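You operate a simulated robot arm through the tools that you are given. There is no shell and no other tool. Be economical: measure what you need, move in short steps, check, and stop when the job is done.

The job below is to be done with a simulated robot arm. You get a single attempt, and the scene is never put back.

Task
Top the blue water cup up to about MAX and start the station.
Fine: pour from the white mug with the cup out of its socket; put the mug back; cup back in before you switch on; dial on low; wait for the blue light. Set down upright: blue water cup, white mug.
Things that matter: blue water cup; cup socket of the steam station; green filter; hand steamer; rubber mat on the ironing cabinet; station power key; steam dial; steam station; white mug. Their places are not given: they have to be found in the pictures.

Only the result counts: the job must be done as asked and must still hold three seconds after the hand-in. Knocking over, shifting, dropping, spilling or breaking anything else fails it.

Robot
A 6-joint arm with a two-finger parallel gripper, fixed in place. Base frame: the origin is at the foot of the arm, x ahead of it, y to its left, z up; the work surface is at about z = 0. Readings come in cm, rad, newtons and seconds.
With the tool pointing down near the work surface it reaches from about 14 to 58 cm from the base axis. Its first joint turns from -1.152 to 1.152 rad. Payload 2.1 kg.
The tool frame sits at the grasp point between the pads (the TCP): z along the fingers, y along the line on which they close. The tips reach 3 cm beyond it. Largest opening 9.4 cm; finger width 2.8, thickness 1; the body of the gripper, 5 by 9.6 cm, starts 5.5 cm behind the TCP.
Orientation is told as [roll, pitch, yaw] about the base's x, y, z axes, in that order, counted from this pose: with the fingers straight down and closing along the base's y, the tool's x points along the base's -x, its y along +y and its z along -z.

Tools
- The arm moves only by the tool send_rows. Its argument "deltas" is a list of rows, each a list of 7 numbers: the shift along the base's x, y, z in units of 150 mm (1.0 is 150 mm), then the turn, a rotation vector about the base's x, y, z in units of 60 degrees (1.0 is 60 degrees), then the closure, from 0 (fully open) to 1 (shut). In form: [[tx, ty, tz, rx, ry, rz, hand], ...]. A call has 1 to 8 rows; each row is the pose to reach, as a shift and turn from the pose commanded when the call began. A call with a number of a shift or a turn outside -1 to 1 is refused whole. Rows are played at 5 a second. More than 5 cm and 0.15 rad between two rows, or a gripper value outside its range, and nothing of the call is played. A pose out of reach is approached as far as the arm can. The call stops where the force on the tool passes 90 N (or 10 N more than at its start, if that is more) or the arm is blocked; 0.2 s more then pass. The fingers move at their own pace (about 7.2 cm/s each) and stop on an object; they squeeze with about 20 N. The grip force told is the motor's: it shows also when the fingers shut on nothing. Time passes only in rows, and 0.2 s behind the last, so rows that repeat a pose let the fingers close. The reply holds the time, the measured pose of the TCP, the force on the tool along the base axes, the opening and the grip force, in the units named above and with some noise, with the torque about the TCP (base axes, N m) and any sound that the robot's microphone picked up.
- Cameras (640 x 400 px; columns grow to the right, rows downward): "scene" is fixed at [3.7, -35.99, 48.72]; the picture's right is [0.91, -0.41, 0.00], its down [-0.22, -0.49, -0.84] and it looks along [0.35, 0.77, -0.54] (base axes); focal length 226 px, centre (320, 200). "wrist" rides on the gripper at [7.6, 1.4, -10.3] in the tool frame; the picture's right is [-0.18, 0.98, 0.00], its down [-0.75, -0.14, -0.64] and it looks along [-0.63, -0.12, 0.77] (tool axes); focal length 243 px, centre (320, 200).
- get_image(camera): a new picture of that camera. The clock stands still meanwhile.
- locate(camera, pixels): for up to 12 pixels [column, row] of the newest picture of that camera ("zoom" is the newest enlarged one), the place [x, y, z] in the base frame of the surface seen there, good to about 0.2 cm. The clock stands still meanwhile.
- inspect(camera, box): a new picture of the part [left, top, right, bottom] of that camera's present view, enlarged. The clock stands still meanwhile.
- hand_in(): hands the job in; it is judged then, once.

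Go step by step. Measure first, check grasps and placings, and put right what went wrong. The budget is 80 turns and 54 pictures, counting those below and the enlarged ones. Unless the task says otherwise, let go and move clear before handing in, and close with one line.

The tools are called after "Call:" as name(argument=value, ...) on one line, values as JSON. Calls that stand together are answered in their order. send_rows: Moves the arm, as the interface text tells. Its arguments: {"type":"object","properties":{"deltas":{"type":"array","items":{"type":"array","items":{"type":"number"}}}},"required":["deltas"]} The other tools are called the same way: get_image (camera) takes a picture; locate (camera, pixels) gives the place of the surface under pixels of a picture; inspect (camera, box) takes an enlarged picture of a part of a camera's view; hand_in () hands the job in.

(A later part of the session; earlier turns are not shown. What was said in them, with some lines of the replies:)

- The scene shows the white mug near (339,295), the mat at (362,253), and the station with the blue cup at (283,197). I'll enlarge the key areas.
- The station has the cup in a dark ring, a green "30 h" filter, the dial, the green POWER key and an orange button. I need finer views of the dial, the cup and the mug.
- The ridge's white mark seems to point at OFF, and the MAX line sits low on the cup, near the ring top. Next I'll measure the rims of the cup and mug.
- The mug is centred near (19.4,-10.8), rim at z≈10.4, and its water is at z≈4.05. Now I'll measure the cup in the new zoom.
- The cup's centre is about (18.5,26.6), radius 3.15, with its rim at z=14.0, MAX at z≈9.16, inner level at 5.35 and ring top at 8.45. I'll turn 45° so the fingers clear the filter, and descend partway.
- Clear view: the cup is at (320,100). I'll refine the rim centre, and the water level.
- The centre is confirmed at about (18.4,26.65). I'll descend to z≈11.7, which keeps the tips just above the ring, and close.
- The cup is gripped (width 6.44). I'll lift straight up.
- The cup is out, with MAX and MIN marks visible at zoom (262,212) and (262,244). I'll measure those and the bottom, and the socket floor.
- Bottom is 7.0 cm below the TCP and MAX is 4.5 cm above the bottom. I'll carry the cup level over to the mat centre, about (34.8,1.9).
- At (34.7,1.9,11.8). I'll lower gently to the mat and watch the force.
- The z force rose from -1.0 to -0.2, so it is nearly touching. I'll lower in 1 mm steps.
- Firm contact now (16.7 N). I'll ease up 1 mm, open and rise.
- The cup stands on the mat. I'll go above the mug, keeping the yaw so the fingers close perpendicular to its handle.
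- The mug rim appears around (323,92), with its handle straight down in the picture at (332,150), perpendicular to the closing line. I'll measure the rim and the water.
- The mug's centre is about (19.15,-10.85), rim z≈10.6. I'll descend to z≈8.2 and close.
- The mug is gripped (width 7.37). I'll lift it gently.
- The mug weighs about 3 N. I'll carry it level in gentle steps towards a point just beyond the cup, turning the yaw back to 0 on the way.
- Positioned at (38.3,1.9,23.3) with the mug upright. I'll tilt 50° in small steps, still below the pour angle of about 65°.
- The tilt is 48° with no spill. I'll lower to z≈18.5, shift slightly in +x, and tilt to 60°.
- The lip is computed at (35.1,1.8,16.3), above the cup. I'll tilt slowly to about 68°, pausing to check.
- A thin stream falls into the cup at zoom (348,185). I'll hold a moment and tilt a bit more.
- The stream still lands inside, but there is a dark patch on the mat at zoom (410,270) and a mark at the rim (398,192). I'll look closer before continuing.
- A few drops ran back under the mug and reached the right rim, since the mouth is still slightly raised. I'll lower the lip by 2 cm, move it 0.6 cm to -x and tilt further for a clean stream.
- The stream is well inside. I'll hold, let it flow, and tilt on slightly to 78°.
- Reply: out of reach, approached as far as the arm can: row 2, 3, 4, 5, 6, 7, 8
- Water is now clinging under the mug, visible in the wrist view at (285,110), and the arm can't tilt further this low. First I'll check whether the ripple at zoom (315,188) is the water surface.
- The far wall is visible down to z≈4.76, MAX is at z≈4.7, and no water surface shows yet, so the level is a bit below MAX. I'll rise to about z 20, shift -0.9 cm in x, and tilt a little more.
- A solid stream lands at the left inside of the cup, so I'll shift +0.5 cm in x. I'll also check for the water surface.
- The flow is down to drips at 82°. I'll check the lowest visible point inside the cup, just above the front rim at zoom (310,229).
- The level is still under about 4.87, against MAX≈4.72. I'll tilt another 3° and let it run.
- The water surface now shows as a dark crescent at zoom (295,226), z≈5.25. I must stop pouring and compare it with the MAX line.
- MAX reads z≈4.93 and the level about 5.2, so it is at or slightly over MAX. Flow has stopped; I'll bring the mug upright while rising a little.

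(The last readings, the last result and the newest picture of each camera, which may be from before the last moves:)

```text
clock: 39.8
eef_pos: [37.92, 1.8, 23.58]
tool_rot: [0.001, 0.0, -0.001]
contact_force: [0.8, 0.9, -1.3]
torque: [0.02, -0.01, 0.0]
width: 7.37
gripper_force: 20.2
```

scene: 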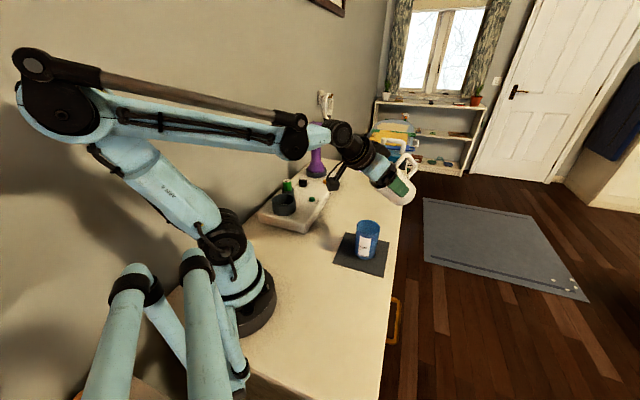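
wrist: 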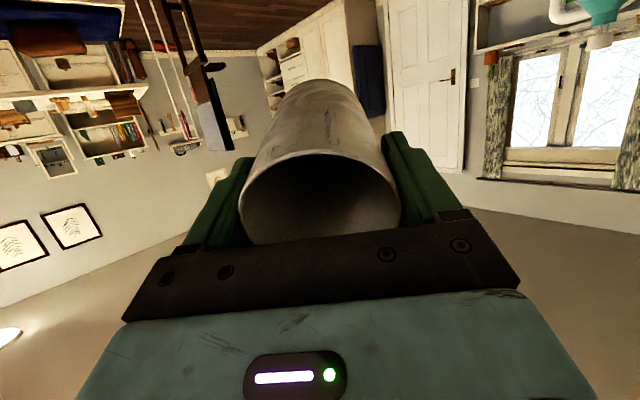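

Upright with about 1 N lost. I'll carry the mug back above its original spot, turning the yaw +45°.

Call:
send_rows(deltas=[[-0.05, -0.035, 0, 0, 0, 0.05, 1], [-0.15, -0.1, 0, 0, 0, 0.15, 1], [-0.27, -0.18, 0, 0, 0, 0.25, 1], [-0.4, -0.27, 0, 0, 0, 0.35, 1], [-0.52, -0.355, 0, 0, 0, 0.45, 1], [-0.62, -0.42, 0, 0, 0, 0.55, 1], [-0.7, -0.475, 0, 0, 0, 0.65, 1], [-0.75, -0.51, 0, 0, 0, 0.75, 1]])

Call:
send_rows(deltas=[[-0.08, -0.05, 0, 0, 0, 0, 1], [-0.2, -0.14, 0, 0, 0, 0, 1], [-0.32, -0.22, 0, 0, 0, 0, 1], [-0.42, -0.29, 0, 0, 0, 0, 1], [-0.48, -0.33, 0, 0, 0, 0, 1], [-0.5, -0.34, -0.1, 0, 0, 0, 1], [-0.5, -0.34, -0.25, 0, 0, 0, 1], [-0.5, -0.34, -0.4, 0, 0, 0, 1]])

```text
clock: 41.6
eef_pos: [26.53, -5.85, 23.69]
tool_rot: [0.001, -0.003, 0.788]
contact_force: [0.0, -1.0, -1.5]
torque: [0.0, 0.04, 0.01]
width: 7.36
gripper_force: 20.0
```

```text
clock: 43.4
eef_pos: [19.14, -11.0, 17.56]
tool_rot: [0.001, 0.0, 0.784]
contact_force: [-0.8, -0.2, -1.7]
torque: [-0.03, 0.03, 0.01]
width: 7.38
gripper_force: 19.8
```

Above the original spot. I'll lower to about 8.5.

Call:
send_rows(deltas=[[0, 0.003, -0.12, 0, 0, 0, 1], [0, 0.003, -0.26, 0, 0, 0, 1], [0, 0.003, -0.4, 0, 0, 0, 1], [0, 0.003, -0.5, 0, 0, 0, 1], [0, 0.003, -0.56, 0, 0, 0, 1], [0, 0.003, -0.59, 0, 0, 0, 1], [0, 0.003, -0.6, 0, 0, 0, 1]])

Call:
send_rows(deltas=[[0, 0, -0.005, 0, 0, 0, 1], [0, 0, -0.01, 0, 0, 0, 1]])

```text
clock: 45.0
eef_pos: [19.23, -11.04, 8.52]
tool_rot: [0.002, -0.001, 0.786]
contact_force: [-0.2, 0.8, -2.1]
torque: [0.01, 0.01, 0.03]
width: 7.36
gripper_force: 20.1
```

```text
clock: 45.6
eef_pos: [19.01, -10.99, 8.36]
tool_rot: [0.001, -0.001, 0.786]
contact_force: [-4.6, -1.2, 16.0]
torque: [0.1, -0.11, -0.01]
width: 7.35
gripper_force: 19.9
```

Contact (16 N). I'll ease, open and rise.

Call:
send_rows(deltas=[[0, 0, 0.005, 0, 0, 0, 1], [0, 0, 0.005, 0, 0, 0, 0.4], [0, 0, 0.005, 0, 0, 0, 0], [0, 0, 0.005, 0, 0, 0, 0], [0, 0, 0.1, 0, 0, 0, 0], [0, 0, 0.35, 0, 0, 0, 0], [0, 0, 0.65, 0, 0, 0, 0], [0, 0, 0.95, 0, 0, 0, 0]])

Call:
send_rows(deltas=[[0.12, 0.1, 0.05, 0, 0, 0, 0], [0.32, 0.26, 0.1, 0, 0, 0, 0], [0.52, 0.42, 0.1, 0, 0, 0, 0], [0.72, 0.58, 0.1, 0, 0, 0, 0], [0.9, 0.73, 0.1, 0, 0, 0, 0], [0.98, 0.82, 0.1, 0, 0, 0, 0], [0.98, 0.84, 0.1, 0, 0, 0, 0]])

Call:
get_image(camera="wrist")

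Call:
get_image(camera="scene")

```text
clock: 47.4
eef_pos: [19.13, -11.02, 22.66]
tool_rot: [0.0, -0.002, 0.785]
contact_force: [0.3, 0.0, 0.2]
torque: [-0.01, 0.0, -0.04]
width: 9.42
gripper_force: 0.0
```

```text
clock: 49.0
eef_pos: [33.82, 1.57, 24.13]
tool_rot: [0.001, -0.001, 0.787]
contact_force: [0.7, -0.3, -1.3]
torque: [0.01, -0.01, -0.01]
width: 9.41
gripper_force: 0.1
```

```text
19 pictures are left
```

wrist: 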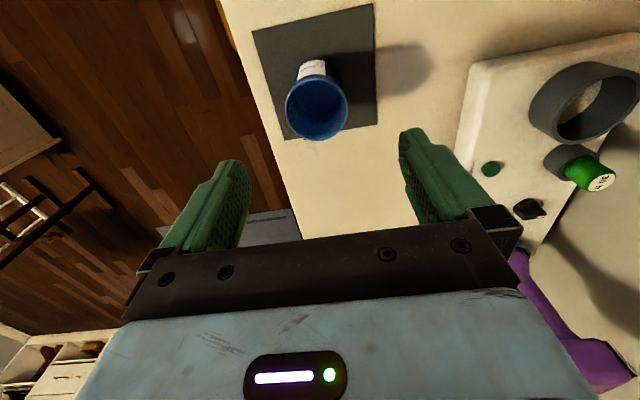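

```text
18 pictures are left
```

scene: 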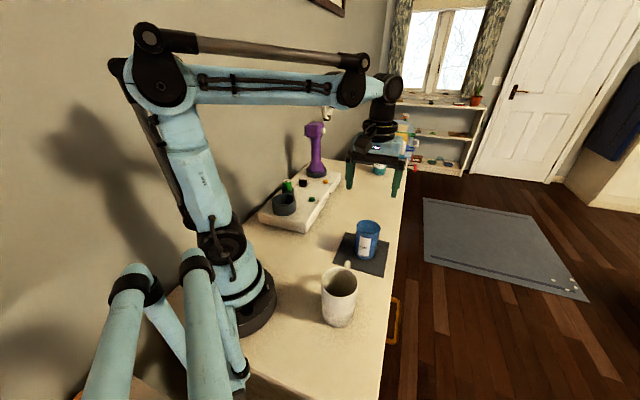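

The mug stands at its spot and the cup stands on the mat. I'll measure the cup's water level and rim from above.

Call:
locate(camera="wrist", pixels=[[316, 105], [310, 100], [325, 100], [320, 95], [316, 115], [287, 108], [346, 105], [318, 139], [314, 78], [332, 108]])

Call:
inspect(camera="wrist", box=[240, 10, 390, 150])

```text
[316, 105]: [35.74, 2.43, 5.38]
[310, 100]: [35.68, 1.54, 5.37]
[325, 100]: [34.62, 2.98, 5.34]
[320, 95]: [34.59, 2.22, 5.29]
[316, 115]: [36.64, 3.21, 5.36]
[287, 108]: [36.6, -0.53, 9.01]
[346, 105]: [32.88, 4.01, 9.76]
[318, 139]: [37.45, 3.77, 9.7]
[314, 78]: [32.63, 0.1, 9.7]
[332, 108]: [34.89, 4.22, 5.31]
```

```text
2.86 times, centred on (315, 80) of wrist
```

zoom: 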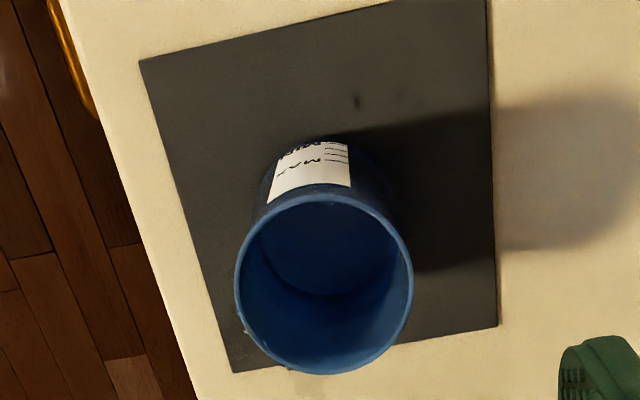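

The level is about 5.34 against MAX at about 4.9, so it is roughly at MAX (0.4 cm over), which is acceptable. The cup centre is (34.8,1.83); I'll descend on it.

Call:
send_rows(deltas=[[0.03, 0.01, -0.2, 0, 0, 0, 0], [0.065, 0.017, -0.45, 0, 0, 0, 0], [0.065, 0.017, -0.7, 0, 0, 0, 0], [0.065, 0.017, -0.9, 0, 0, 0, 0], [0.065, 0.017, -1.0, 0, 0, 0, 0]])

Call:
send_rows(deltas=[[0, 0, -0.06, 0, 0, 0, 0], [0, 0, -0.11, 0, 0, 0, 0], [0, 0, -0.11, 0, 0, 0, 0]])

```text
clock: 50.2
eef_pos: [34.73, 2.18, 9.04]
tool_rot: [0.002, -0.001, 0.787]
contact_force: [0.3, 0.6, -0.5]
torque: [-0.01, 0.0, -0.04]
width: 9.44
gripper_force: 0.1
```

```text
clock: 51.0
eef_pos: [34.74, 2.16, 7.58]
tool_rot: [0.002, -0.002, 0.786]
contact_force: [0.2, -0.7, -0.4]
torque: [0.0, 0.01, -0.01]
width: 9.42
gripper_force: 0.0
```

I'll correct y by -0.3 and close.

Call:
send_rows(deltas=[[0, -0.022, -0.012, 0, 0, 0, 0], [0, -0.022, -0.012, 0, 0, 0, 0.4], [0, -0.022, -0.012, 0, 0, 0, 0.4], [0, -0.022, -0.012, 0, 0, 0, 0.6], [0, -0.022, -0.012, 0, 0, 0, 1], [0, -0.022, -0.012, 0, 0, 0, 1], [0, -0.022, -0.012, 0, 0, 0, 1]])

Call:
send_rows(deltas=[[0, 0, 0.02, 0, 0, 0, 1], [0, 0, 0.08, 0, 0, 0, 1], [0, 0, 0.2, 0, 0, 0, 1], [0, 0, 0.36, 0, 0, 0, 1], [0, 0, 0.54, 0, 0, 0, 1], [0, 0, 0.72, 0, 0, 0, 1], [0, 0, 0.88, 0, 0, 0, 1], [0, 0, 0.97, 0, 0, 0, 1]])

```text
clock: 52.6
eef_pos: [34.76, 1.67, 7.32]
tool_rot: [-0.001, -0.001, 0.786]
contact_force: [0.0, 0.4, -0.3]
torque: [-0.02, 0.0, 0.0]
width: 6.5
gripper_force: 19.9
```

```text
clock: 54.4
eef_pos: [34.66, 1.52, 21.91]
tool_rot: [0.0, -0.004, 0.786]
contact_force: [0.3, 1.0, -2.1]
torque: [0.0, -0.03, 0.03]
width: 6.48
gripper_force: 20.0
```

The cup is lifted with water. I'll carry it gently back above the socket.

Call:
send_rows(deltas=[[-0.03, 0.04, 0, 0, 0, 0, 1], [-0.08, 0.13, 0, 0, 0, 0, 1], [-0.17, 0.26, 0, 0, 0, 0, 1], [-0.28, 0.42, 0, 0, 0, 0, 1], [-0.38, 0.58, 0, 0, 0, 0, 1], [-0.46, 0.71, 0, 0, 0, 0, 1], [-0.52, 0.8, 0, 0, 0, 0, 1], [-0.55, 0.84, 0, 0, 0, 0, 1]])

Call:
send_rows(deltas=[[-0.03, 0.04, 0, 0, 0, 0, 1], [-0.08, 0.13, 0, 0, 0, 0, 1], [-0.17, 0.26, 0, 0, 0, 0, 1], [-0.28, 0.42, 0, 0, 0, 0, 1], [-0.38, 0.58, 0, 0, 0, 0, 1], [-0.46, 0.71, 0, 0, 0, 0, 1], [-0.52, 0.79, 0, 0, 0, 0, 1], [-0.537, 0.823, 0, 0, 0, 0, 1]])

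Call:
inspect(camera="scene", box=[250, 150, 330, 230])

```text
clock: 56.2
eef_pos: [26.52, 14.17, 21.94]
tool_rot: [0.002, -0.002, 0.784]
contact_force: [-0.2, 0.4, -2.4]
torque: [-0.02, 0.0, 0.01]
width: 6.49
gripper_force: 19.9
```

```text
clock: 58.0
eef_pos: [18.48, 26.51, 21.91]
tool_rot: [0.003, -0.002, 0.786]
contact_force: [0.1, 0.7, -2.3]
torque: [0.01, 0.02, 0.01]
width: 6.47
gripper_force: 20.0
```

```text
5.00 times, centred on (290, 190) of scene
```

zoom: 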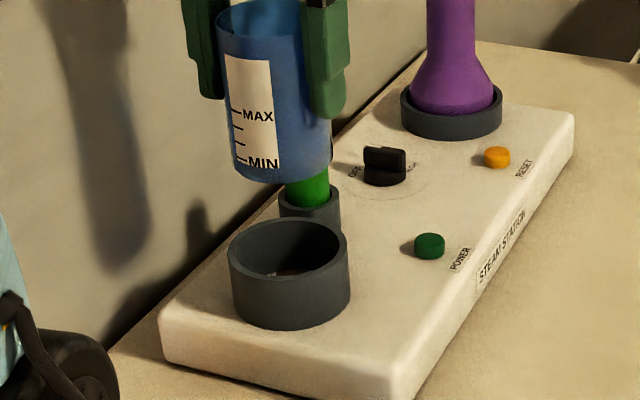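

The cup is above the socket. I'll measure the ring centre to align the insertion.

Call:
locate(camera="zoom", pixels=[[232, 254], [346, 250], [288, 220], [290, 283], [240, 255], [337, 252], [280, 272], [223, 165], [330, 165], [280, 180]])

```text
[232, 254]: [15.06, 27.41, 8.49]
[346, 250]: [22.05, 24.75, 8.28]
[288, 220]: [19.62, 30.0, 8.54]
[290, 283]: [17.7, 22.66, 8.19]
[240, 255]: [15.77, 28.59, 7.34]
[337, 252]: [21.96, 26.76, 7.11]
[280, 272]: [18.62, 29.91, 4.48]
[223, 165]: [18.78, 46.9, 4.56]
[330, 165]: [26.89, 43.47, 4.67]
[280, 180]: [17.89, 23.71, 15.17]
```

The ring centre, about (18.5,26.4), agrees with the TCP. I'll descend slowly into the socket.

Call:
send_rows(deltas=[[0, 0, -0.08, 0, 0, 0, 1], [0, 0, -0.2, 0, 0, 0, 1], [0, 0, -0.32, 0, 0, 0, 1], [0, 0, -0.4, 0, 0, 0, 1], [0, 0, -0.47, 0, 0, 0, 1], [0, 0, -0.54, 0, 0, 0, 1], [0, 0, -0.61, 0, 0, 0, 1], [0, 0, -0.65, 0, 0, 0, 1]])

Call:
send_rows(deltas=[[0, 0, -0.012, 0, 0, 0, 1], [0, 0, -0.024, 0, 0, 0, 1]])

```text
clock: 59.8
eef_pos: [18.73, 26.61, 12.57]
tool_rot: [0.0, -0.004, 0.787]
contact_force: [-3.2, -2.0, 29.5]
torque: [-0.38, -0.81, -0.12]
width: 6.51
gripper_force: 20.3
stopped in row 8: the force on the tool passed its limit at 109 N (the readings are from after the stop); the commanded pose is now the measured one
```

```text
clock: 60.3
eef_pos: [18.72, 26.67, 12.43]
tool_rot: [-0.005, -0.002, 0.787]
contact_force: [-3.5, -2.3, 26.4]
torque: [-0.23, -0.68, -0.13]
width: 6.51
gripper_force: 20.2
stopped in row 2: the force on the tool passed its limit at 100 N (the readings are from after the stop); the commanded pose is now the measured one
```

It was blocked at z≈12.5, roughly 0.7 cm short. I'll look before acting.

Call:
inspect(camera="scene", box=[255, 165, 325, 225])

Call:
locate(camera="zoom", pixels=[[250, 225], [280, 240], [225, 240], [350, 210], [255, 120], [210, 100]])

```text
6.67 times, centred on (290, 195) of scene
```

zoom: 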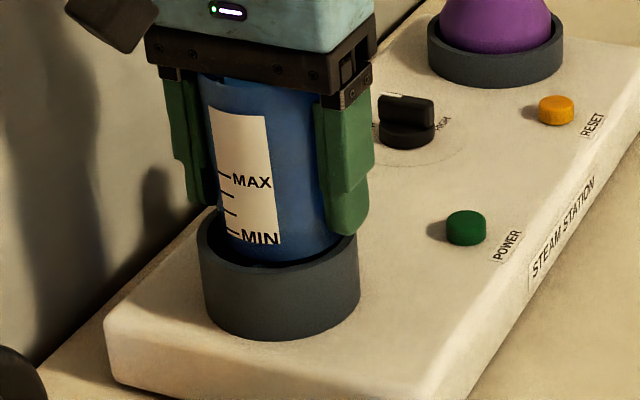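

```text
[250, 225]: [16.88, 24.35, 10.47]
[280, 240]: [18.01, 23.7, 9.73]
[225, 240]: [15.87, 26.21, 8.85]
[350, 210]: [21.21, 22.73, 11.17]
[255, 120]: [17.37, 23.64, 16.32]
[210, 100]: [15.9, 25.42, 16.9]
```

The cup slid up about 2.9 cm in the grip and is resting on the ring edge, slightly too far +x/+y. I'll lift it, set it on the counter near (28,10), and regrip higher.

Call:
send_rows(deltas=[[0, 0, 0.02, 0, 0, 0, 1], [0, 0, 0.08, 0, 0, 0, 1], [0, 0, 0.18, 0, 0, 0, 1], [0, 0, 0.28, 0, 0, 0, 1], [0, 0, 0.34, 0, 0, 0, 1], [0, 0, 0.36, 0, 0, 0, 1]])

Call:
inspect(camera="scene", box=[255, 130, 325, 225])

```text
clock: 61.7
eef_pos: [18.73, 26.63, 17.82]
tool_rot: [-0.003, -0.003, 0.786]
contact_force: [1.1, -0.8, -1.7]
torque: [0.01, -0.03, -0.01]
width: 6.46
gripper_force: 19.8
```

```text
4.21 times, centred on (290, 178) of scene
```

zoom: 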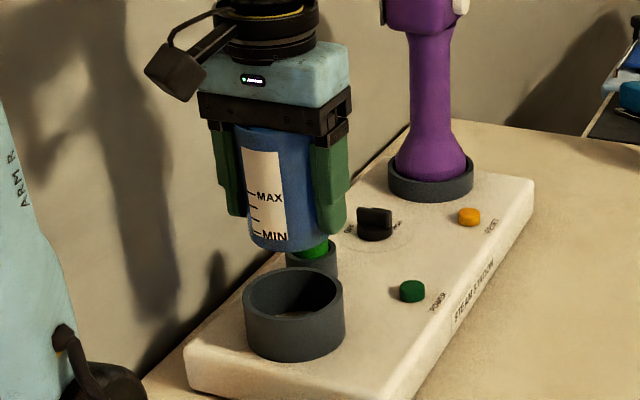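

No spill is visible. I'll measure the base and ring, and begin carrying to the counter.

Call:
locate(camera="zoom", pixels=[[285, 248], [275, 246], [268, 234], [290, 318], [246, 296], [343, 295], [295, 272]])

Call:
send_rows(deltas=[[0.03, -0.05, 0, 0, 0, 0, 1], [0.09, -0.16, 0, 0, 0, 0, 1], [0.18, -0.32, 0, 0, 0, 0, 1], [0.28, -0.5, 0, 0, 0, 0, 1], [0.38, -0.68, 0, 0, 0, 0, 1], [0.46, -0.83, 0, 0, 0, 0, 1], [0.52, -0.94, 0, 0, 0, 0, 1], [0.55, -0.98, 0, 0, 0, 0, 1]])

Call:
send_rows(deltas=[[0.02, -0.04, -0.05, 0, 0, 0, 1], [0.05, -0.1, -0.2, 0, 0, 0, 1], [0.06, -0.12, -0.38, 0, 0, 0, 1], [0.06, -0.12, -0.56, 0, 0, 0, 1], [0.06, -0.12, -0.7, 0, 0, 0, 1], [0.06, -0.12, -0.78, 0, 0, 0, 1], [0.06, -0.12, -0.83, 0, 0, 0, 1]])

```text
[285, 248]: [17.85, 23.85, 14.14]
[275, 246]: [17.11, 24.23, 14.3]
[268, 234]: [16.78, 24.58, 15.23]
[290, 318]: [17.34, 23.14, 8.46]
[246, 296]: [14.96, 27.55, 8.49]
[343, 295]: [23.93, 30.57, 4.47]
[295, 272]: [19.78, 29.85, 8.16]
```

```text
clock: 63.5
eef_pos: [26.78, 11.89, 17.69]
tool_rot: [-0.003, -0.003, 0.786]
contact_force: [0.1, 0.2, -1.2]
torque: [-0.01, -0.03, 0.01]
width: 6.45
gripper_force: 20.3
```

```text
clock: 65.1
eef_pos: [27.84, 10.12, 5.35]
tool_rot: [-0.003, -0.001, 0.786]
contact_force: [0.3, 0.1, -1.5]
torque: [0.03, -0.03, 0.01]
width: 6.48
gripper_force: 19.7
```

The base is about 3.9 cm under the TCP. I'll lower until contact.

Call:
send_rows(deltas=[[0, 0, -0.03, 0, 0, 0, 1], [0, 0, -0.055, 0, 0, 0, 1], [0, 0, -0.07, 0, 0, 0, 1], [0, 0, -0.077, 0, 0, 0, 1]])

Call:
send_rows(deltas=[[0, 0, -0.007, 0, 0, 0, 1], [0, 0, -0.014, 0, 0, 0, 1]])

```text
clock: 66.1
eef_pos: [27.79, 10.01, 4.1]
tool_rot: [-0.002, -0.002, 0.787]
contact_force: [-0.4, 0.0, -2.0]
torque: [0.02, -0.05, 0.02]
width: 6.46
gripper_force: 19.9
```

```text
clock: 66.7
eef_pos: [27.94, 9.99, 4.16]
tool_rot: [-0.003, -0.005, 0.787]
contact_force: [5.8, 5.3, 54.7]
torque: [-0.56, 0.47, 0.09]
width: 6.47
gripper_force: 19.7
```

Firm contact. I'll ease up, open, and rise 14 cm to view.

Call:
send_rows(deltas=[[0, 0, 0.012, 0, 0, 0, 1], [0, 0, 0.012, 0, 0, 0, 0.5], [0, 0, 0.012, 0, 0, 0, 0], [0, 0, 0.012, 0, 0, 0, 0], [0, 0, 0.12, 0, 0, 0, 0], [-0.05, -0.05, 0.4, 0, 0, 0, 0], [-0.08, -0.08, 0.7, 0, 0, 0, 0], [-0.08, -0.08, 0.95, 0, 0, 0, 0]])

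Call:
inspect(camera="wrist", box=[220, 0, 420, 180])

```text
clock: 68.5
eef_pos: [26.76, 8.81, 18.18]
tool_rot: [-0.001, -0.002, 0.787]
contact_force: [0.7, 0.2, 0.2]
torque: [-0.01, 0.0, 0.01]
width: 9.4
gripper_force: 0.1
```

```text
2.22 times, centred on (320, 90) of wrist
```

zoom: 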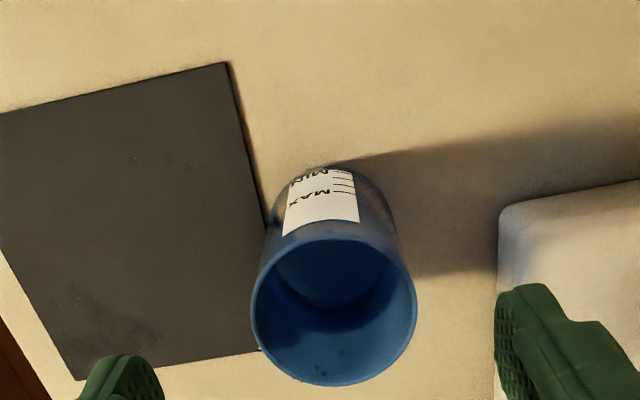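

The cup stands upright with water in it. I'll measure its rim and level.

Call:
locate(camera="zoom", pixels=[[253, 308], [414, 303], [336, 383], [330, 240], [293, 255], [384, 356], [330, 290], [345, 280], [320, 275]])

```text
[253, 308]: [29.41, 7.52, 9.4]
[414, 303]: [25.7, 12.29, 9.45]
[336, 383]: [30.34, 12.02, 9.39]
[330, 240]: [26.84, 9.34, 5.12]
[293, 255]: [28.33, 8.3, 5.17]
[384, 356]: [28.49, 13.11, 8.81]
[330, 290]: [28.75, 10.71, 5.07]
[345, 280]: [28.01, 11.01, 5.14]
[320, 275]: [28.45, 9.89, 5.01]
```

I need the near-side rim to pin the centre along the 45° axis.

Call:
locate(camera="zoom", pixels=[[330, 236], [330, 238], [332, 237], [320, 238], [345, 239], [336, 385], [338, 381], [330, 382], [345, 382]])

```text
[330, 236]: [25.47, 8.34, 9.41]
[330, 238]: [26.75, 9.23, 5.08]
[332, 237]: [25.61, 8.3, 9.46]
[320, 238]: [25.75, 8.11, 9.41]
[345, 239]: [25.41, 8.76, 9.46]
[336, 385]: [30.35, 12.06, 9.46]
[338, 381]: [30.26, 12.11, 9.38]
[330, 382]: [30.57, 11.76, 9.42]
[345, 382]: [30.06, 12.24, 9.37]
```

The cup centre is (27.95,10.15), 0.15 cm beyond the grip, which explains the missed insertion. I'll align precisely and regrip at z≈7.2.

Call:
send_rows(deltas=[[0.079, 0.089, 0, 0, 0, 0, 0], [0.079, 0.089, -0.25, 0, 0, 0, 0], [0.079, 0.089, -0.45, 0, 0, 0, 0], [0.079, 0.089, -0.62, 0, 0, 0, 0], [0.079, 0.089, -0.71, 0, 0, 0, 0], [0.079, 0.089, -0.73, 0, 0, 0, 0], [0.079, 0.089, -0.73, 0, 0, 0, 0]])

```text
clock: 70.1
eef_pos: [27.85, 10.12, 7.28]
tool_rot: [-0.001, -0.002, 0.786]
contact_force: [0.4, -0.1, 0.6]
torque: [-0.01, 0.02, 0.01]
width: 9.41
gripper_force: 0.1
```

Aligned at (27.85,10.12,7.28). I'll close and lift.

Call:
send_rows(deltas=[[0.004, 0.002, 0, 0, 0, 0, 0.4], [0.004, 0.002, 0, 0, 0, 0, 0.4], [0.004, 0.002, 0, 0, 0, 0, 0.6], [0.004, 0.002, 0, 0, 0, 0, 1], [0.004, 0.002, 0, 0, 0, 0, 1], [0.004, 0.002, 0, 0, 0, 0, 1]])

Call:
send_rows(deltas=[[0, 0, 0.02, 0, 0, 0, 1], [0, 0, 0.08, 0, 0, 0, 1], [0, 0, 0.2, 0, 0, 0, 1], [0, 0, 0.36, 0, 0, 0, 1], [0, 0, 0.54, 0, 0, 0, 1], [0, 0, 0.72, 0, 0, 0, 1], [0, 0, 0.86, 0, 0, 0, 1], [0, 0, 0.9, 0, 0, 0, 1]])

```text
clock: 71.5
eef_pos: [27.89, 10.24, 7.35]
tool_rot: [-0.001, -0.004, 0.788]
contact_force: [0.6, -0.4, -0.5]
torque: [0.02, -0.03, -0.02]
width: 6.46
gripper_force: 20.2
```

```text
clock: 73.3
eef_pos: [27.92, 10.29, 20.71]
tool_rot: [-0.002, -0.001, 0.788]
contact_force: [-0.4, 0.6, -1.7]
torque: [-0.01, -0.01, -0.04]
width: 6.47
gripper_force: 20.4
```

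I'll carry the cup to above the socket, target (18.45,26.52).

Call:
send_rows(deltas=[[-0.03, 0.05, 0, 0, 0, 0, 1], [-0.09, 0.15, 0, 0, 0, 0, 1], [-0.18, 0.3, 0, 0, 0, 0, 1], [-0.28, 0.48, 0, 0, 0, 0, 1], [-0.38, 0.65, 0, 0, 0, 0, 1], [-0.47, 0.81, 0, 0, 0, 0, 1], [-0.54, 0.93, 0, 0, 0, 0, 1], [-0.57, 0.98, 0, 0, 0, 0, 1]])

Call:
send_rows(deltas=[[-0.03, 0.06, 0, 0, 0, 0, 1], [-0.055, 0.1, 0, 0, 0, 0, 1], [-0.061, 0.105, -0.05, 0, 0, 0, 1], [-0.061, 0.105, -0.15, 0, 0, 0, 1], [-0.061, 0.105, -0.25, 0, 0, 0, 1], [-0.061, 0.105, -0.3, 0, 0, 0, 1], [-0.061, 0.105, -0.3, 0, 0, 0, 1]])

Call:
inspect(camera="scene", box=[260, 165, 310, 220])

```text
clock: 75.1
eef_pos: [19.19, 24.99, 20.89]
tool_rot: [-0.001, -0.002, 0.785]
contact_force: [0.3, 0.1, -0.9]
torque: [0.0, 0.01, 0.02]
width: 6.44
gripper_force: 19.3
```

```text
clock: 76.7
eef_pos: [18.38, 26.51, 16.39]
tool_rot: [-0.001, -0.001, 0.786]
contact_force: [0.9, -0.5, -2.5]
torque: [0.01, 0.02, -0.01]
width: 6.4
gripper_force: 19.9
```

```text
7.27 times, centred on (285, 192) of scene
```

zoom: 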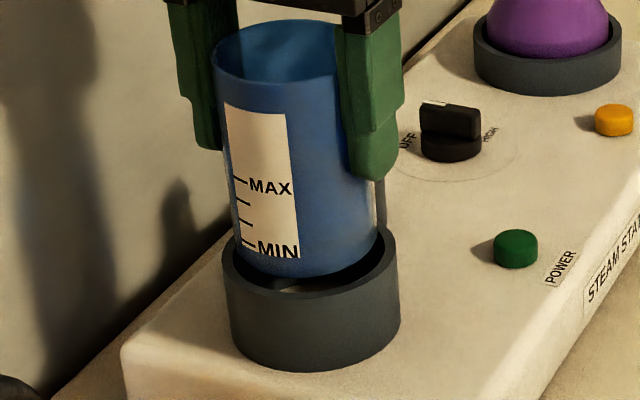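

The base is just above the ring. I'll fit the cup base and the ring from this zoom.

Call:
locate(camera="zoom", pixels=[[240, 240], [262, 262], [300, 268], [340, 260], [370, 240], [228, 255], [245, 290], [280, 307], [312, 308], [350, 302], [385, 280], [396, 255]])

```text
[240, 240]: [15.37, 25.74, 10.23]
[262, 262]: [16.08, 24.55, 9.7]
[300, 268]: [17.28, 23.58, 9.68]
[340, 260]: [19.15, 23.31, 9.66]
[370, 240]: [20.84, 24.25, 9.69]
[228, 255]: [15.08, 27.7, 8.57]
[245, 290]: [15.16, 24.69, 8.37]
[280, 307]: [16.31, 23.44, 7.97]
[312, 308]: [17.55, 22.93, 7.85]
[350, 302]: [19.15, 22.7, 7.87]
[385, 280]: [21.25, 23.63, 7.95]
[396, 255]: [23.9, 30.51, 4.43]
```

The cup base centre (18.53,26.5) and the ring centre (18.6,26.47) agree within 1 mm. I'll shift +0.07 in x and lower in small steps.

Call:
send_rows(deltas=[[0.005, -0.002, -0.03, 0, 0, 0, 1], [0.005, -0.002, -0.06, 0, 0, 0, 1], [0.005, -0.002, -0.085, 0, 0, 0, 1], [0.005, -0.002, -0.105, 0, 0, 0, 1]])

```text
clock: 77.7
eef_pos: [18.43, 26.52, 14.69]
tool_rot: [-0.003, -0.005, 0.787]
contact_force: [1.7, 6.1, 0.4]
torque: [0.36, -0.13, 0.09]
width: 6.37
gripper_force: 19.9
```

The base is inside the ring now, with a slight side load of +6 N in y. I'll nudge +y 0.08 and continue down.

Call:
send_rows(deltas=[[0.001, 0.006, -0.02, 0, 0, 0, 1], [0.001, 0.006, -0.05, 0, 0, 0, 1], [0.001, 0.006, -0.08, 0, 0, 0, 1], [0.001, 0.006, -0.11, 0, 0, 0, 1], [0.001, 0.006, -0.13, 0, 0, 0, 1]])

```text
clock: 78.9
eef_pos: [18.57, 26.58, 12.7]
tool_rot: [-0.002, -0.002, 0.788]
contact_force: [-0.6, 0.3, -1.8]
torque: [-0.01, -0.01, -0.03]
width: 6.35
gripper_force: 20.3
```

Sliding freely now. I'll lower the remaining ~0.95 cm to the floor.

Call:
send_rows(deltas=[[0, 0, -0.02, 0, 0, 0, 1], [0, 0, -0.04, 0, 0, 0, 1], [0, 0, -0.053, 0, 0, 0, 1], [0, 0, -0.06, 0, 0, 0, 1]])

```text
clock: 79.9
eef_pos: [18.41, 26.67, 11.78]
tool_rot: [-0.003, -0.002, 0.788]
contact_force: [0.5, 0.9, -1.8]
torque: [-0.02, 0.02, -0.02]
width: 6.33
gripper_force: 19.9
```

Call:
send_rows(deltas=[[0, 0, -0.006, 0, 0, 0, 1], [0, 0, -0.012, 0, 0, 0, 1]])

```text
clock: 80.5
eef_pos: [18.51, 26.65, 11.66]
tool_rot: [-0.003, -0.004, 0.784]
contact_force: [4.7, 0.1, 16.0]
torque: [-0.14, 0.05, 0.1]
width: 6.29
gripper_force: 19.8
```

Seated (contact at 11.66, the same as originally). I'll open, rise, and view.

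Call:
send_rows(deltas=[[0, 0, 0.005, 0, 0, 0, 1], [0, 0, 0.005, 0, 0, 0, 0.5], [0, 0, 0.005, 0, 0, 0, 0], [0, 0, 0.005, 0, 0, 0, 0], [0, 0, 0.15, 0, 0, 0, 0], [0, 0, 0.4, 0, 0, 0, 0], [0, 0, 0.7, 0, 0, 0, 0], [0, 0, 0.95, 0, 0, 0, 0]])

Call:
get_image(camera="wrist")

Call:
inspect(camera="wrist", box=[270, 30, 390, 240])

```text
clock: 82.3
eef_pos: [18.7, 26.6, 25.81]
tool_rot: [-0.002, -0.001, 0.788]
contact_force: [-1.2, -0.5, 1.2]
torque: [-0.02, 0.0, 0.01]
width: 9.41
gripper_force: 0.1
```

```text
11 pictures are left
```

wrist: 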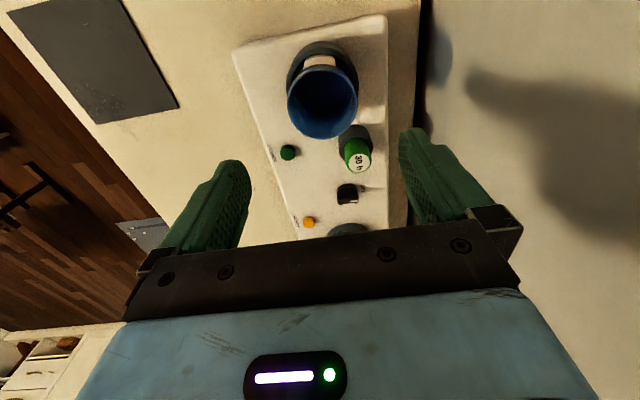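

```text
1.90 times, centred on (330, 135) of wrist
```

zoom: 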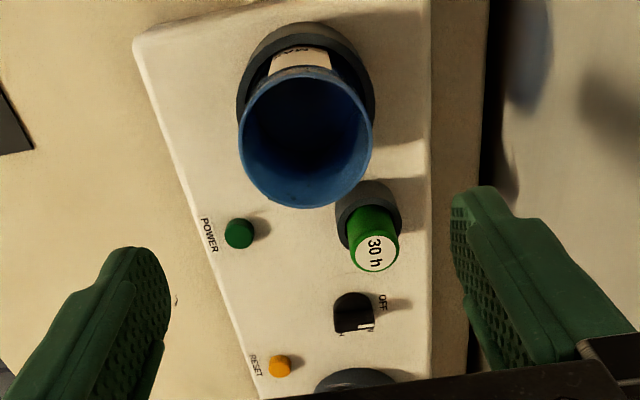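

I'll move above the dial at about (29.8,39.5) with the hand half closed, z≈19, to view it directly.

Call:
send_rows(deltas=[[0.12, 0.14, 0, 0, 0, 0, 0.2], [0.3, 0.35, 0, 0, 0, 0, 0.4], [0.48, 0.56, -0.05, 0, 0, 0, 0.45], [0.64, 0.75, -0.15, 0, 0, 0, 0.45], [0.72, 0.84, -0.3, 0, 0, 0, 0.45], [0.73, 0.86, -0.45, 0, 0, 0, 0.45], [0.73, 0.86, -0.45, 0, 0, 0, 0.45]])

Call:
inspect(camera="wrist", box=[240, 20, 400, 180])

```text
clock: 83.9
eef_pos: [29.41, 39.6, 19.11]
tool_rot: [-0.001, -0.003, 0.788]
contact_force: [0.3, -0.4, 0.0]
torque: [-0.02, 0.04, -0.02]
width: 5.14
gripper_force: 0.1
```

```text
2.50 times, centred on (320, 100) of wrist
```

zoom: 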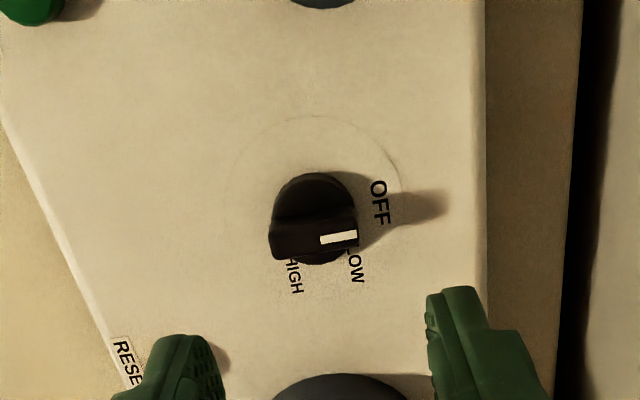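

The pointer is at OFF (mark at zoom (340,238)); LOW lies clockwise from it at (355,268). I'll measure these points.

Call:
locate(camera="zoom", pixels=[[380, 203], [354, 266], [293, 277], [353, 236], [325, 239], [278, 243], [312, 238], [312, 190], [285, 200], [345, 195], [312, 222], [325, 260]])

```text
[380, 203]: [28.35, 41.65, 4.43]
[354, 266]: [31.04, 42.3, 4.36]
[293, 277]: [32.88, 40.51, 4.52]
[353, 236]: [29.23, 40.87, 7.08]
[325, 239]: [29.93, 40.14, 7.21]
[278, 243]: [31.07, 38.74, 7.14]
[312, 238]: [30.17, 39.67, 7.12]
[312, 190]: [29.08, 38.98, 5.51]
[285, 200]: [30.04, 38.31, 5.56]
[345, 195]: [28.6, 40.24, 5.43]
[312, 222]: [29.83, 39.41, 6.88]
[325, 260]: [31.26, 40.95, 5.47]
```

The ridge runs along 131°, centred at (30.15,39.8), top z 7.1. LOW is about 60° clockwise. Before choosing the grasp direction I'll check the steamer's clearance.

Call:
locate(camera="scene", pixels=[[316, 127], [308, 130], [324, 130], [316, 150], [312, 150], [320, 150], [316, 170], [307, 172], [326, 172], [325, 125], [306, 125]])

```text
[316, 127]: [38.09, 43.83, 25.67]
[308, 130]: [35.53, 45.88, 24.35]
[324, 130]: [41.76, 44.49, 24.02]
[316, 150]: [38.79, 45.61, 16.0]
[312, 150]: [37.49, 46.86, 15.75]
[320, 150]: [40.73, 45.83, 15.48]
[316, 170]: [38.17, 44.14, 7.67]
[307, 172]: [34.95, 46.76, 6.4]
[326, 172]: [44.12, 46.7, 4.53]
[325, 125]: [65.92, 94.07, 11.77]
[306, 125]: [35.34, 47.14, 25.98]
```

Clearance is fine (head ≥8 cm from the dial). I'll turn +86° so the fingers close across the ridge, leaving room to turn back clockwise.

Call:
send_rows(deltas=[[0.02, 0.005, 0, 0, 0, 0.13, 0.55], [0.049, 0.015, 0, 0, 0, 0.26, 0.55], [0.049, 0.015, 0, 0, 0, 0.39, 0.55], [0.049, 0.015, 0, 0, 0, 0.52, 0.55], [0.049, 0.015, 0, 0, 0, 0.65, 0.55], [0.049, 0.015, 0, 0, 0, 0.78, 0.55], [0.049, 0.015, 0, 0, 0, 0.91, 0.55]])

Call:
send_rows(deltas=[[0, 0, 0, 0, 0, 0.13, 0.55], [0, 0, 0, 0, 0, 0.26, 0.55], [0, 0, 0, 0, 0, 0.39, 0.55], [0, 0, 0, 0, 0, 0.52, 0.55], [0, 0, -0.2, 0, 0, 0.52, 0.55], [0, 0, -0.4, 0, 0, 0.52, 0.55], [0, 0, -0.4, 0, 0, 0.52, 0.55]])

Call:
get_image(camera="wrist")

```text
clock: 85.5
eef_pos: [30.27, 39.72, 19.1]
tool_rot: [-0.001, -0.002, 1.742]
contact_force: [-0.2, 0.3, 0.0]
torque: [-0.01, 0.0, -0.03]
width: 4.24
gripper_force: 0.0
```

```text
clock: 87.1
eef_pos: [30.21, 39.7, 13.21]
tool_rot: [-0.001, -0.001, 2.286]
contact_force: [-0.2, 0.1, 0.2]
torque: [0.01, 0.0, 0.01]
width: 4.24
gripper_force: 0.1
```

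```text
8 pictures are left
```

wrist: 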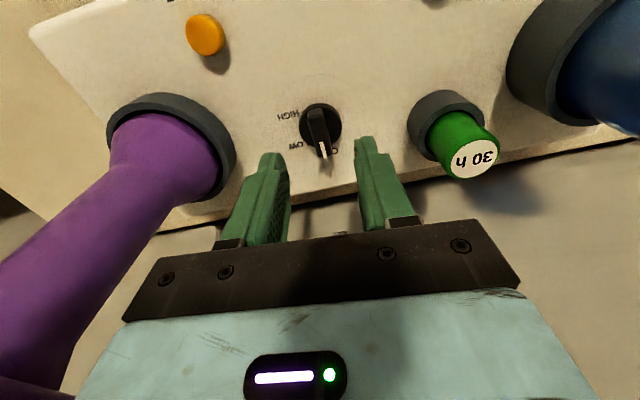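

The fingers straddle the ridge squarely. I'll descend to z≈8.9 and close.

Call:
send_rows(deltas=[[0, 0, -0.1, 0, 0, 0, 0.55], [0, 0, -0.2, 0, 0, 0, 0.55], [0, 0, -0.27, 0, 0, 0, 0.55], [0, 0, -0.288, 0, 0, 0, 0.55], [0, 0, -0.288, 0, 0, 0, 0.8], [0, 0, -0.288, 0, 0, 0, 1], [0, 0, -0.288, 0, 0, 0, 1], [0, 0, -0.288, 0, 0, 0, 1]])

```text
clock: 88.9
eef_pos: [30.27, 39.73, 8.8]
tool_rot: [-0.002, -0.003, 2.285]
contact_force: [-3.6, -2.5, -4.3]
torque: [-0.01, 0.18, 0.04]
width: 1.18
gripper_force: 45.3
```

The ridge is gripped (width 1.18). I'll turn clockwise 60°.

Call:
send_rows(deltas=[[0, 0, 0, 0, 0, -0.125, 1], [0, 0, 0, 0, 0, -0.25, 1], [0, 0, 0, 0, 0, -0.375, 1], [0, 0, 0, 0, 0, -0.5, 1], [0, 0, 0, 0, 0, -0.625, 1], [0, 0, 0, 0, 0, -0.75, 1], [0, 0, 0, 0, 0, -0.875, 1], [0, 0, 0, 0, 0, -1.0, 1]])

Call:
send_rows(deltas=[[0, 0, 0, 0, 0, 0, 0.8], [0, 0, 0, 0, 0, 0, 0.6], [0, 0, 0, 0, 0, 0, 0.55], [0, 0, 0.2, 0, 0, 0, 0.55], [0, 0, 0.4, 0, 0, 0, 0.55], [0, 0, 0.65, 0, 0, 0, 0.55]])

Call:
inspect(camera="wrist", box=[220, 20, 420, 180])

```text
clock: 90.7
eef_pos: [30.12, 39.63, 8.73]
tool_rot: [-0.001, -0.001, 1.234]
contact_force: [-10.5, 2.2, 0.7]
torque: [-0.74, 0.56, 0.03]
width: 1.19
gripper_force: 45.1
```

```text
clock: 92.1
eef_pos: [30.18, 39.7, 18.58]
tool_rot: [-0.002, -0.002, 1.237]
contact_force: [0.2, -0.1, -0.3]
torque: [0.01, 0.01, 0.01]
width: 4.24
gripper_force: 0.0
```

```text
2.50 times, centred on (320, 100) of wrist
```

zoom: 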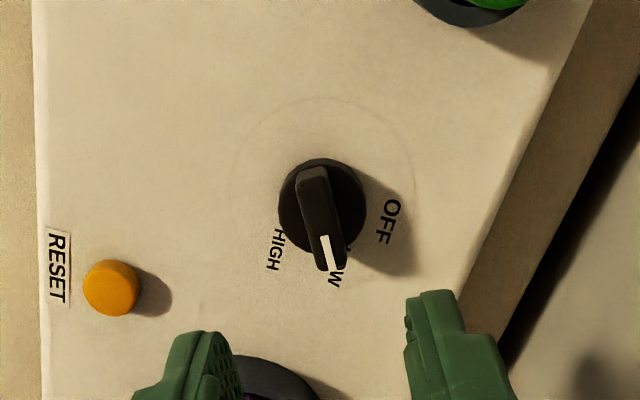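

The pointer now covers LOW. I'll verify its angle.

Call:
locate(camera="zoom", pixels=[[312, 175], [332, 264], [322, 215], [340, 277], [390, 220], [276, 250]])

```text
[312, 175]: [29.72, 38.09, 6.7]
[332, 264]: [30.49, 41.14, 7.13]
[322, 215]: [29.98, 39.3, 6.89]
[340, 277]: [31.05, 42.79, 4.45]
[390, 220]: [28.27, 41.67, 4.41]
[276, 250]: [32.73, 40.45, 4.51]
```

The pointer is at about 75°, matching LOW (midway between OFF at 135° and HIGH at 14°). Now I'll close the hand and move above the POWER key at (29.15,27.7).

Call:
send_rows(deltas=[[-0.01, -0.1, 0, 0, 0, 0, 0.8], [-0.02, -0.28, -0.05, 0, 0, 0, 1], [-0.04, -0.46, -0.15, 0, 0, 0, 1], [-0.06, -0.64, -0.25, 0, 0, 0, 1], [-0.068, -0.76, -0.35, 0, 0, 0, 1], [-0.068, -0.8, -0.45, 0, 0, 0, 1], [-0.068, -0.8, -0.5, 0, 0, 0, 1]])

Call:
inspect(camera="scene", box=[265, 160, 335, 220])

```text
clock: 93.7
eef_pos: [29.11, 27.66, 11.12]
tool_rot: [-0.001, -0.003, 1.237]
contact_force: [0.1, -0.2, 0.3]
torque: [-0.01, -0.01, -0.02]
width: 0.02
gripper_force: 19.9
```

```text
6.67 times, centred on (300, 190) of scene
```

zoom: 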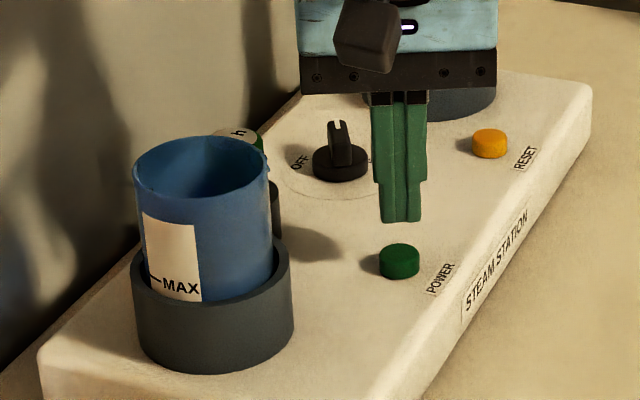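

The closed tips are right above the key. I'll press down slowly and listen.

Call:
send_rows(deltas=[[0, 0, -0.08, 0, 0, 0, 1], [0, 0, -0.14, 0, 0, 0, 1], [0, 0, -0.165, 0, 0, 0, 1], [0, 0, -0.175, 0, 0, 0, 1], [0, 0, -0.185, 0, 0, 0, 1]])

```text
clock: 94.9
eef_pos: [29.19, 27.77, 8.46]
tool_rot: [-0.003, -0.001, 1.235]
contact_force: [1.6, -0.3, 1.7]
torque: [0.02, -0.05, -0.01]
width: 0.0
gripper_force: 19.9
heard: click
```

A click was heard. I'll release upwards clear of the station and check the light.

Call:
send_rows(deltas=[[0, 0, 0.05, 0, 0, 0, 1], [0, 0, 0.2, 0, 0, 0, 1], [0, -0.1, 0.45, 0, 0, 0, 1], [0, -0.3, 0.75, 0, 0, 0, 1], [0, -0.5, 0.95, 0, 0, 0, 1], [0, -0.7, 1.0, 0, 0, 0, 1], [0, -0.7, 1.0, 0, 0, 0, 1]])

Call:
inspect(camera="scene", box=[260, 110, 340, 220])

```text
refused: row 4 steps farther than a row can; nothing moved
```

```text
3.64 times, centred on (300, 165) of scene
```

zoom: 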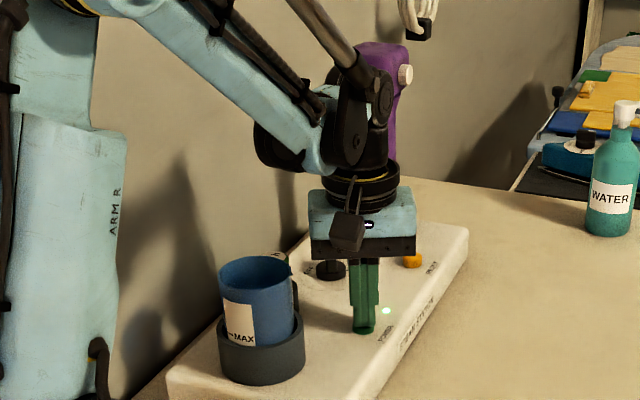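

A light is lit at zoom (385,310). I'll retreat with smaller steps.

Call:
send_rows(deltas=[[0, 0, 0.05, 0, 0, 0, 1], [0, 0, 0.2, 0, 0, 0, 1], [0, -0.08, 0.42, 0, 0, 0, 1], [0, -0.22, 0.65, 0, 0, 0, 1], [0, -0.4, 0.85, 0, 0, 0, 1], [0, -0.6, 1.0, 0, 0, 0, 1], [0, -0.8, 1.0, 0, 0, 0, 1], [0, -0.8, 1.0, 0, 0, 0, 1]])

Call:
inspect(camera="scene", box=[260, 150, 340, 220])

```text
clock: 96.7
eef_pos: [29.08, 15.54, 23.47]
tool_rot: [-0.001, -0.001, 1.239]
contact_force: [0.0, 0.2, 0.0]
torque: [0.0, -0.02, 0.03]
width: 0.0
gripper_force: 19.9
```

```text
5.71 times, centred on (300, 185) of scene
```

zoom: 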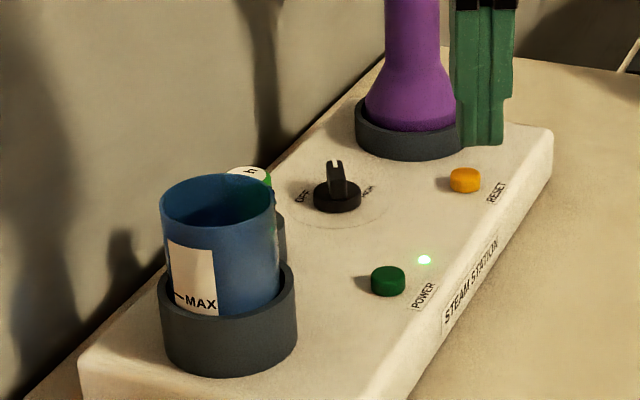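

A green power light is on at (424,260); no blue yet. I'll wait about 11 s and look again.

Call:
send_rows(deltas=[[0, 0, 0, 0, 0, 0, 1], [0, 0, 0, 0, 0, 0, 1], [0, 0, 0, 0, 0, 0, 1], [0, 0, 0, 0, 0, 0, 1], [0, 0, 0, 0, 0, 0, 1], [0, 0, 0, 0, 0, 0, 1], [0, 0, 0, 0, 0, 0, 1], [0, 0, 0, 0, 0, 0, 1]])

Call:
send_rows(deltas=[[0, 0, 0, 0, 0, 0, 1], [0, 0, 0, 0, 0, 0, 1], [0, 0, 0, 0, 0, 0, 1], [0, 0, 0, 0, 0, 0, 1], [0, 0, 0, 0, 0, 0, 1], [0, 0, 0, 0, 0, 0, 1], [0, 0, 0, 0, 0, 0, 1], [0, 0, 0, 0, 0, 0, 1]])

Call:
send_rows(deltas=[[0, 0, 0, 0, 0, 0, 1], [0, 0, 0, 0, 0, 0, 1], [0, 0, 0, 0, 0, 0, 1], [0, 0, 0, 0, 0, 0, 1], [0, 0, 0, 0, 0, 0, 1], [0, 0, 0, 0, 0, 0, 1], [0, 0, 0, 0, 0, 0, 1], [0, 0, 0, 0, 0, 0, 1]])

Call:
send_rows(deltas=[[0, 0, 0, 0, 0, 0, 1], [0, 0, 0, 0, 0, 0, 1], [0, 0, 0, 0, 0, 0, 1], [0, 0, 0, 0, 0, 0, 1], [0, 0, 0, 0, 0, 0, 1], [0, 0, 0, 0, 0, 0, 1], [0, 0, 0, 0, 0, 0, 1], [0, 0, 0, 0, 0, 0, 1]])

Call:
send_rows(deltas=[[0, 0, 0, 0, 0, 0, 1], [0, 0, 0, 0, 0, 0, 1], [0, 0, 0, 0, 0, 0, 1], [0, 0, 0, 0, 0, 0, 1], [0, 0, 0, 0, 0, 0, 1], [0, 0, 0, 0, 0, 0, 1], [0, 0, 0, 0, 0, 0, 1], [0, 0, 0, 0, 0, 0, 1]])

Call:
send_rows(deltas=[[0, 0, 0, 0, 0, 0, 1], [0, 0, 0, 0, 0, 0, 1], [0, 0, 0, 0, 0, 0, 1], [0, 0, 0, 0, 0, 0, 1], [0, 0, 0, 0, 0, 0, 1], [0, 0, 0, 0, 0, 0, 1], [0, 0, 0, 0, 0, 0, 1], [0, 0, 0, 0, 0, 0, 1]])

Call:
inspect(camera="scene", box=[260, 150, 340, 220])

```text
clock: 98.5
eef_pos: [29.19, 15.7, 23.4]
tool_rot: [-0.002, -0.003, 1.239]
contact_force: [0.5, 0.0, -0.2]
torque: [-0.01, -0.03, -0.01]
width: 0.02
gripper_force: 19.8
```

```text
clock: 100.3
eef_pos: [29.12, 15.62, 23.36]
tool_rot: [-0.001, -0.004, 1.239]
contact_force: [0.3, 0.0, 0.1]
torque: [-0.02, 0.02, -0.01]
width: 0.0
gripper_force: 20.1
```

```text
clock: 102.1
eef_pos: [29.18, 15.54, 23.27]
tool_rot: [-0.001, -0.002, 1.236]
contact_force: [0.3, -0.5, -0.5]
torque: [0.02, 0.02, 0.02]
width: 0.0
gripper_force: 19.8
```

```text
clock: 103.9
eef_pos: [29.2, 15.75, 23.35]
tool_rot: [-0.002, -0.001, 1.235]
contact_force: [-0.2, 0.8, -0.2]
torque: [0.0, 0.02, -0.03]
width: 0.0
gripper_force: 20.0
```

```text
clock: 105.7
eef_pos: [29.23, 15.57, 23.34]
tool_rot: [-0.002, -0.002, 1.237]
contact_force: [-0.1, -0.7, -0.2]
torque: [0.03, 0.0, 0.0]
width: 0.01
gripper_force: 19.4
```

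```text
clock: 107.5
eef_pos: [29.08, 15.6, 23.35]
tool_rot: [-0.003, -0.001, 1.237]
contact_force: [-0.5, 0.9, -0.6]
torque: [-0.01, 0.0, 0.0]
width: 0.0
gripper_force: 19.7
```

```text
5.71 times, centred on (300, 185) of scene
```

zoom: 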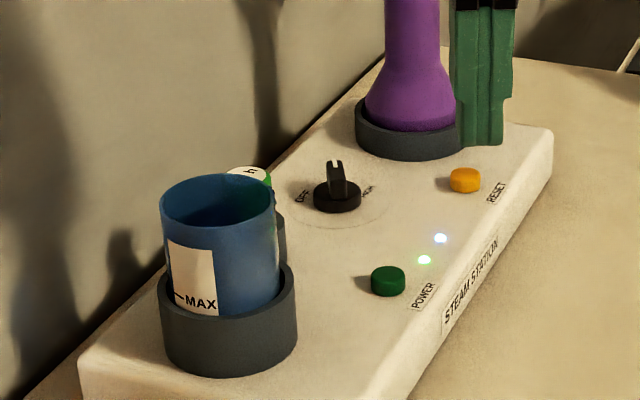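

A blue light is now lit at zoom (440,238), next to the green one; the cup is seated and the dial is on LOW. One final overall check of the mug and mat.

Call:
get_image(camera="scene")

```text
2 pictures are left
```

scene: 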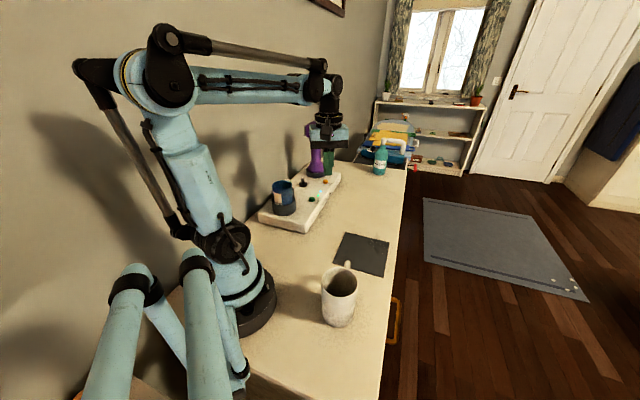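

The mug is upright at its spot (339,295), the cup is in its socket, and the arm is clear with nothing held. I'm handing in.

Call:
hand_in()

```text
The job is handed in.
```

The cup is topped up and back in its socket, the mug is back in place, the dial is on LOW and the station is running with the blue light on; the water sits about 0.4–0.5 cm over MAX, and a few drops fell on the mat while pouring.
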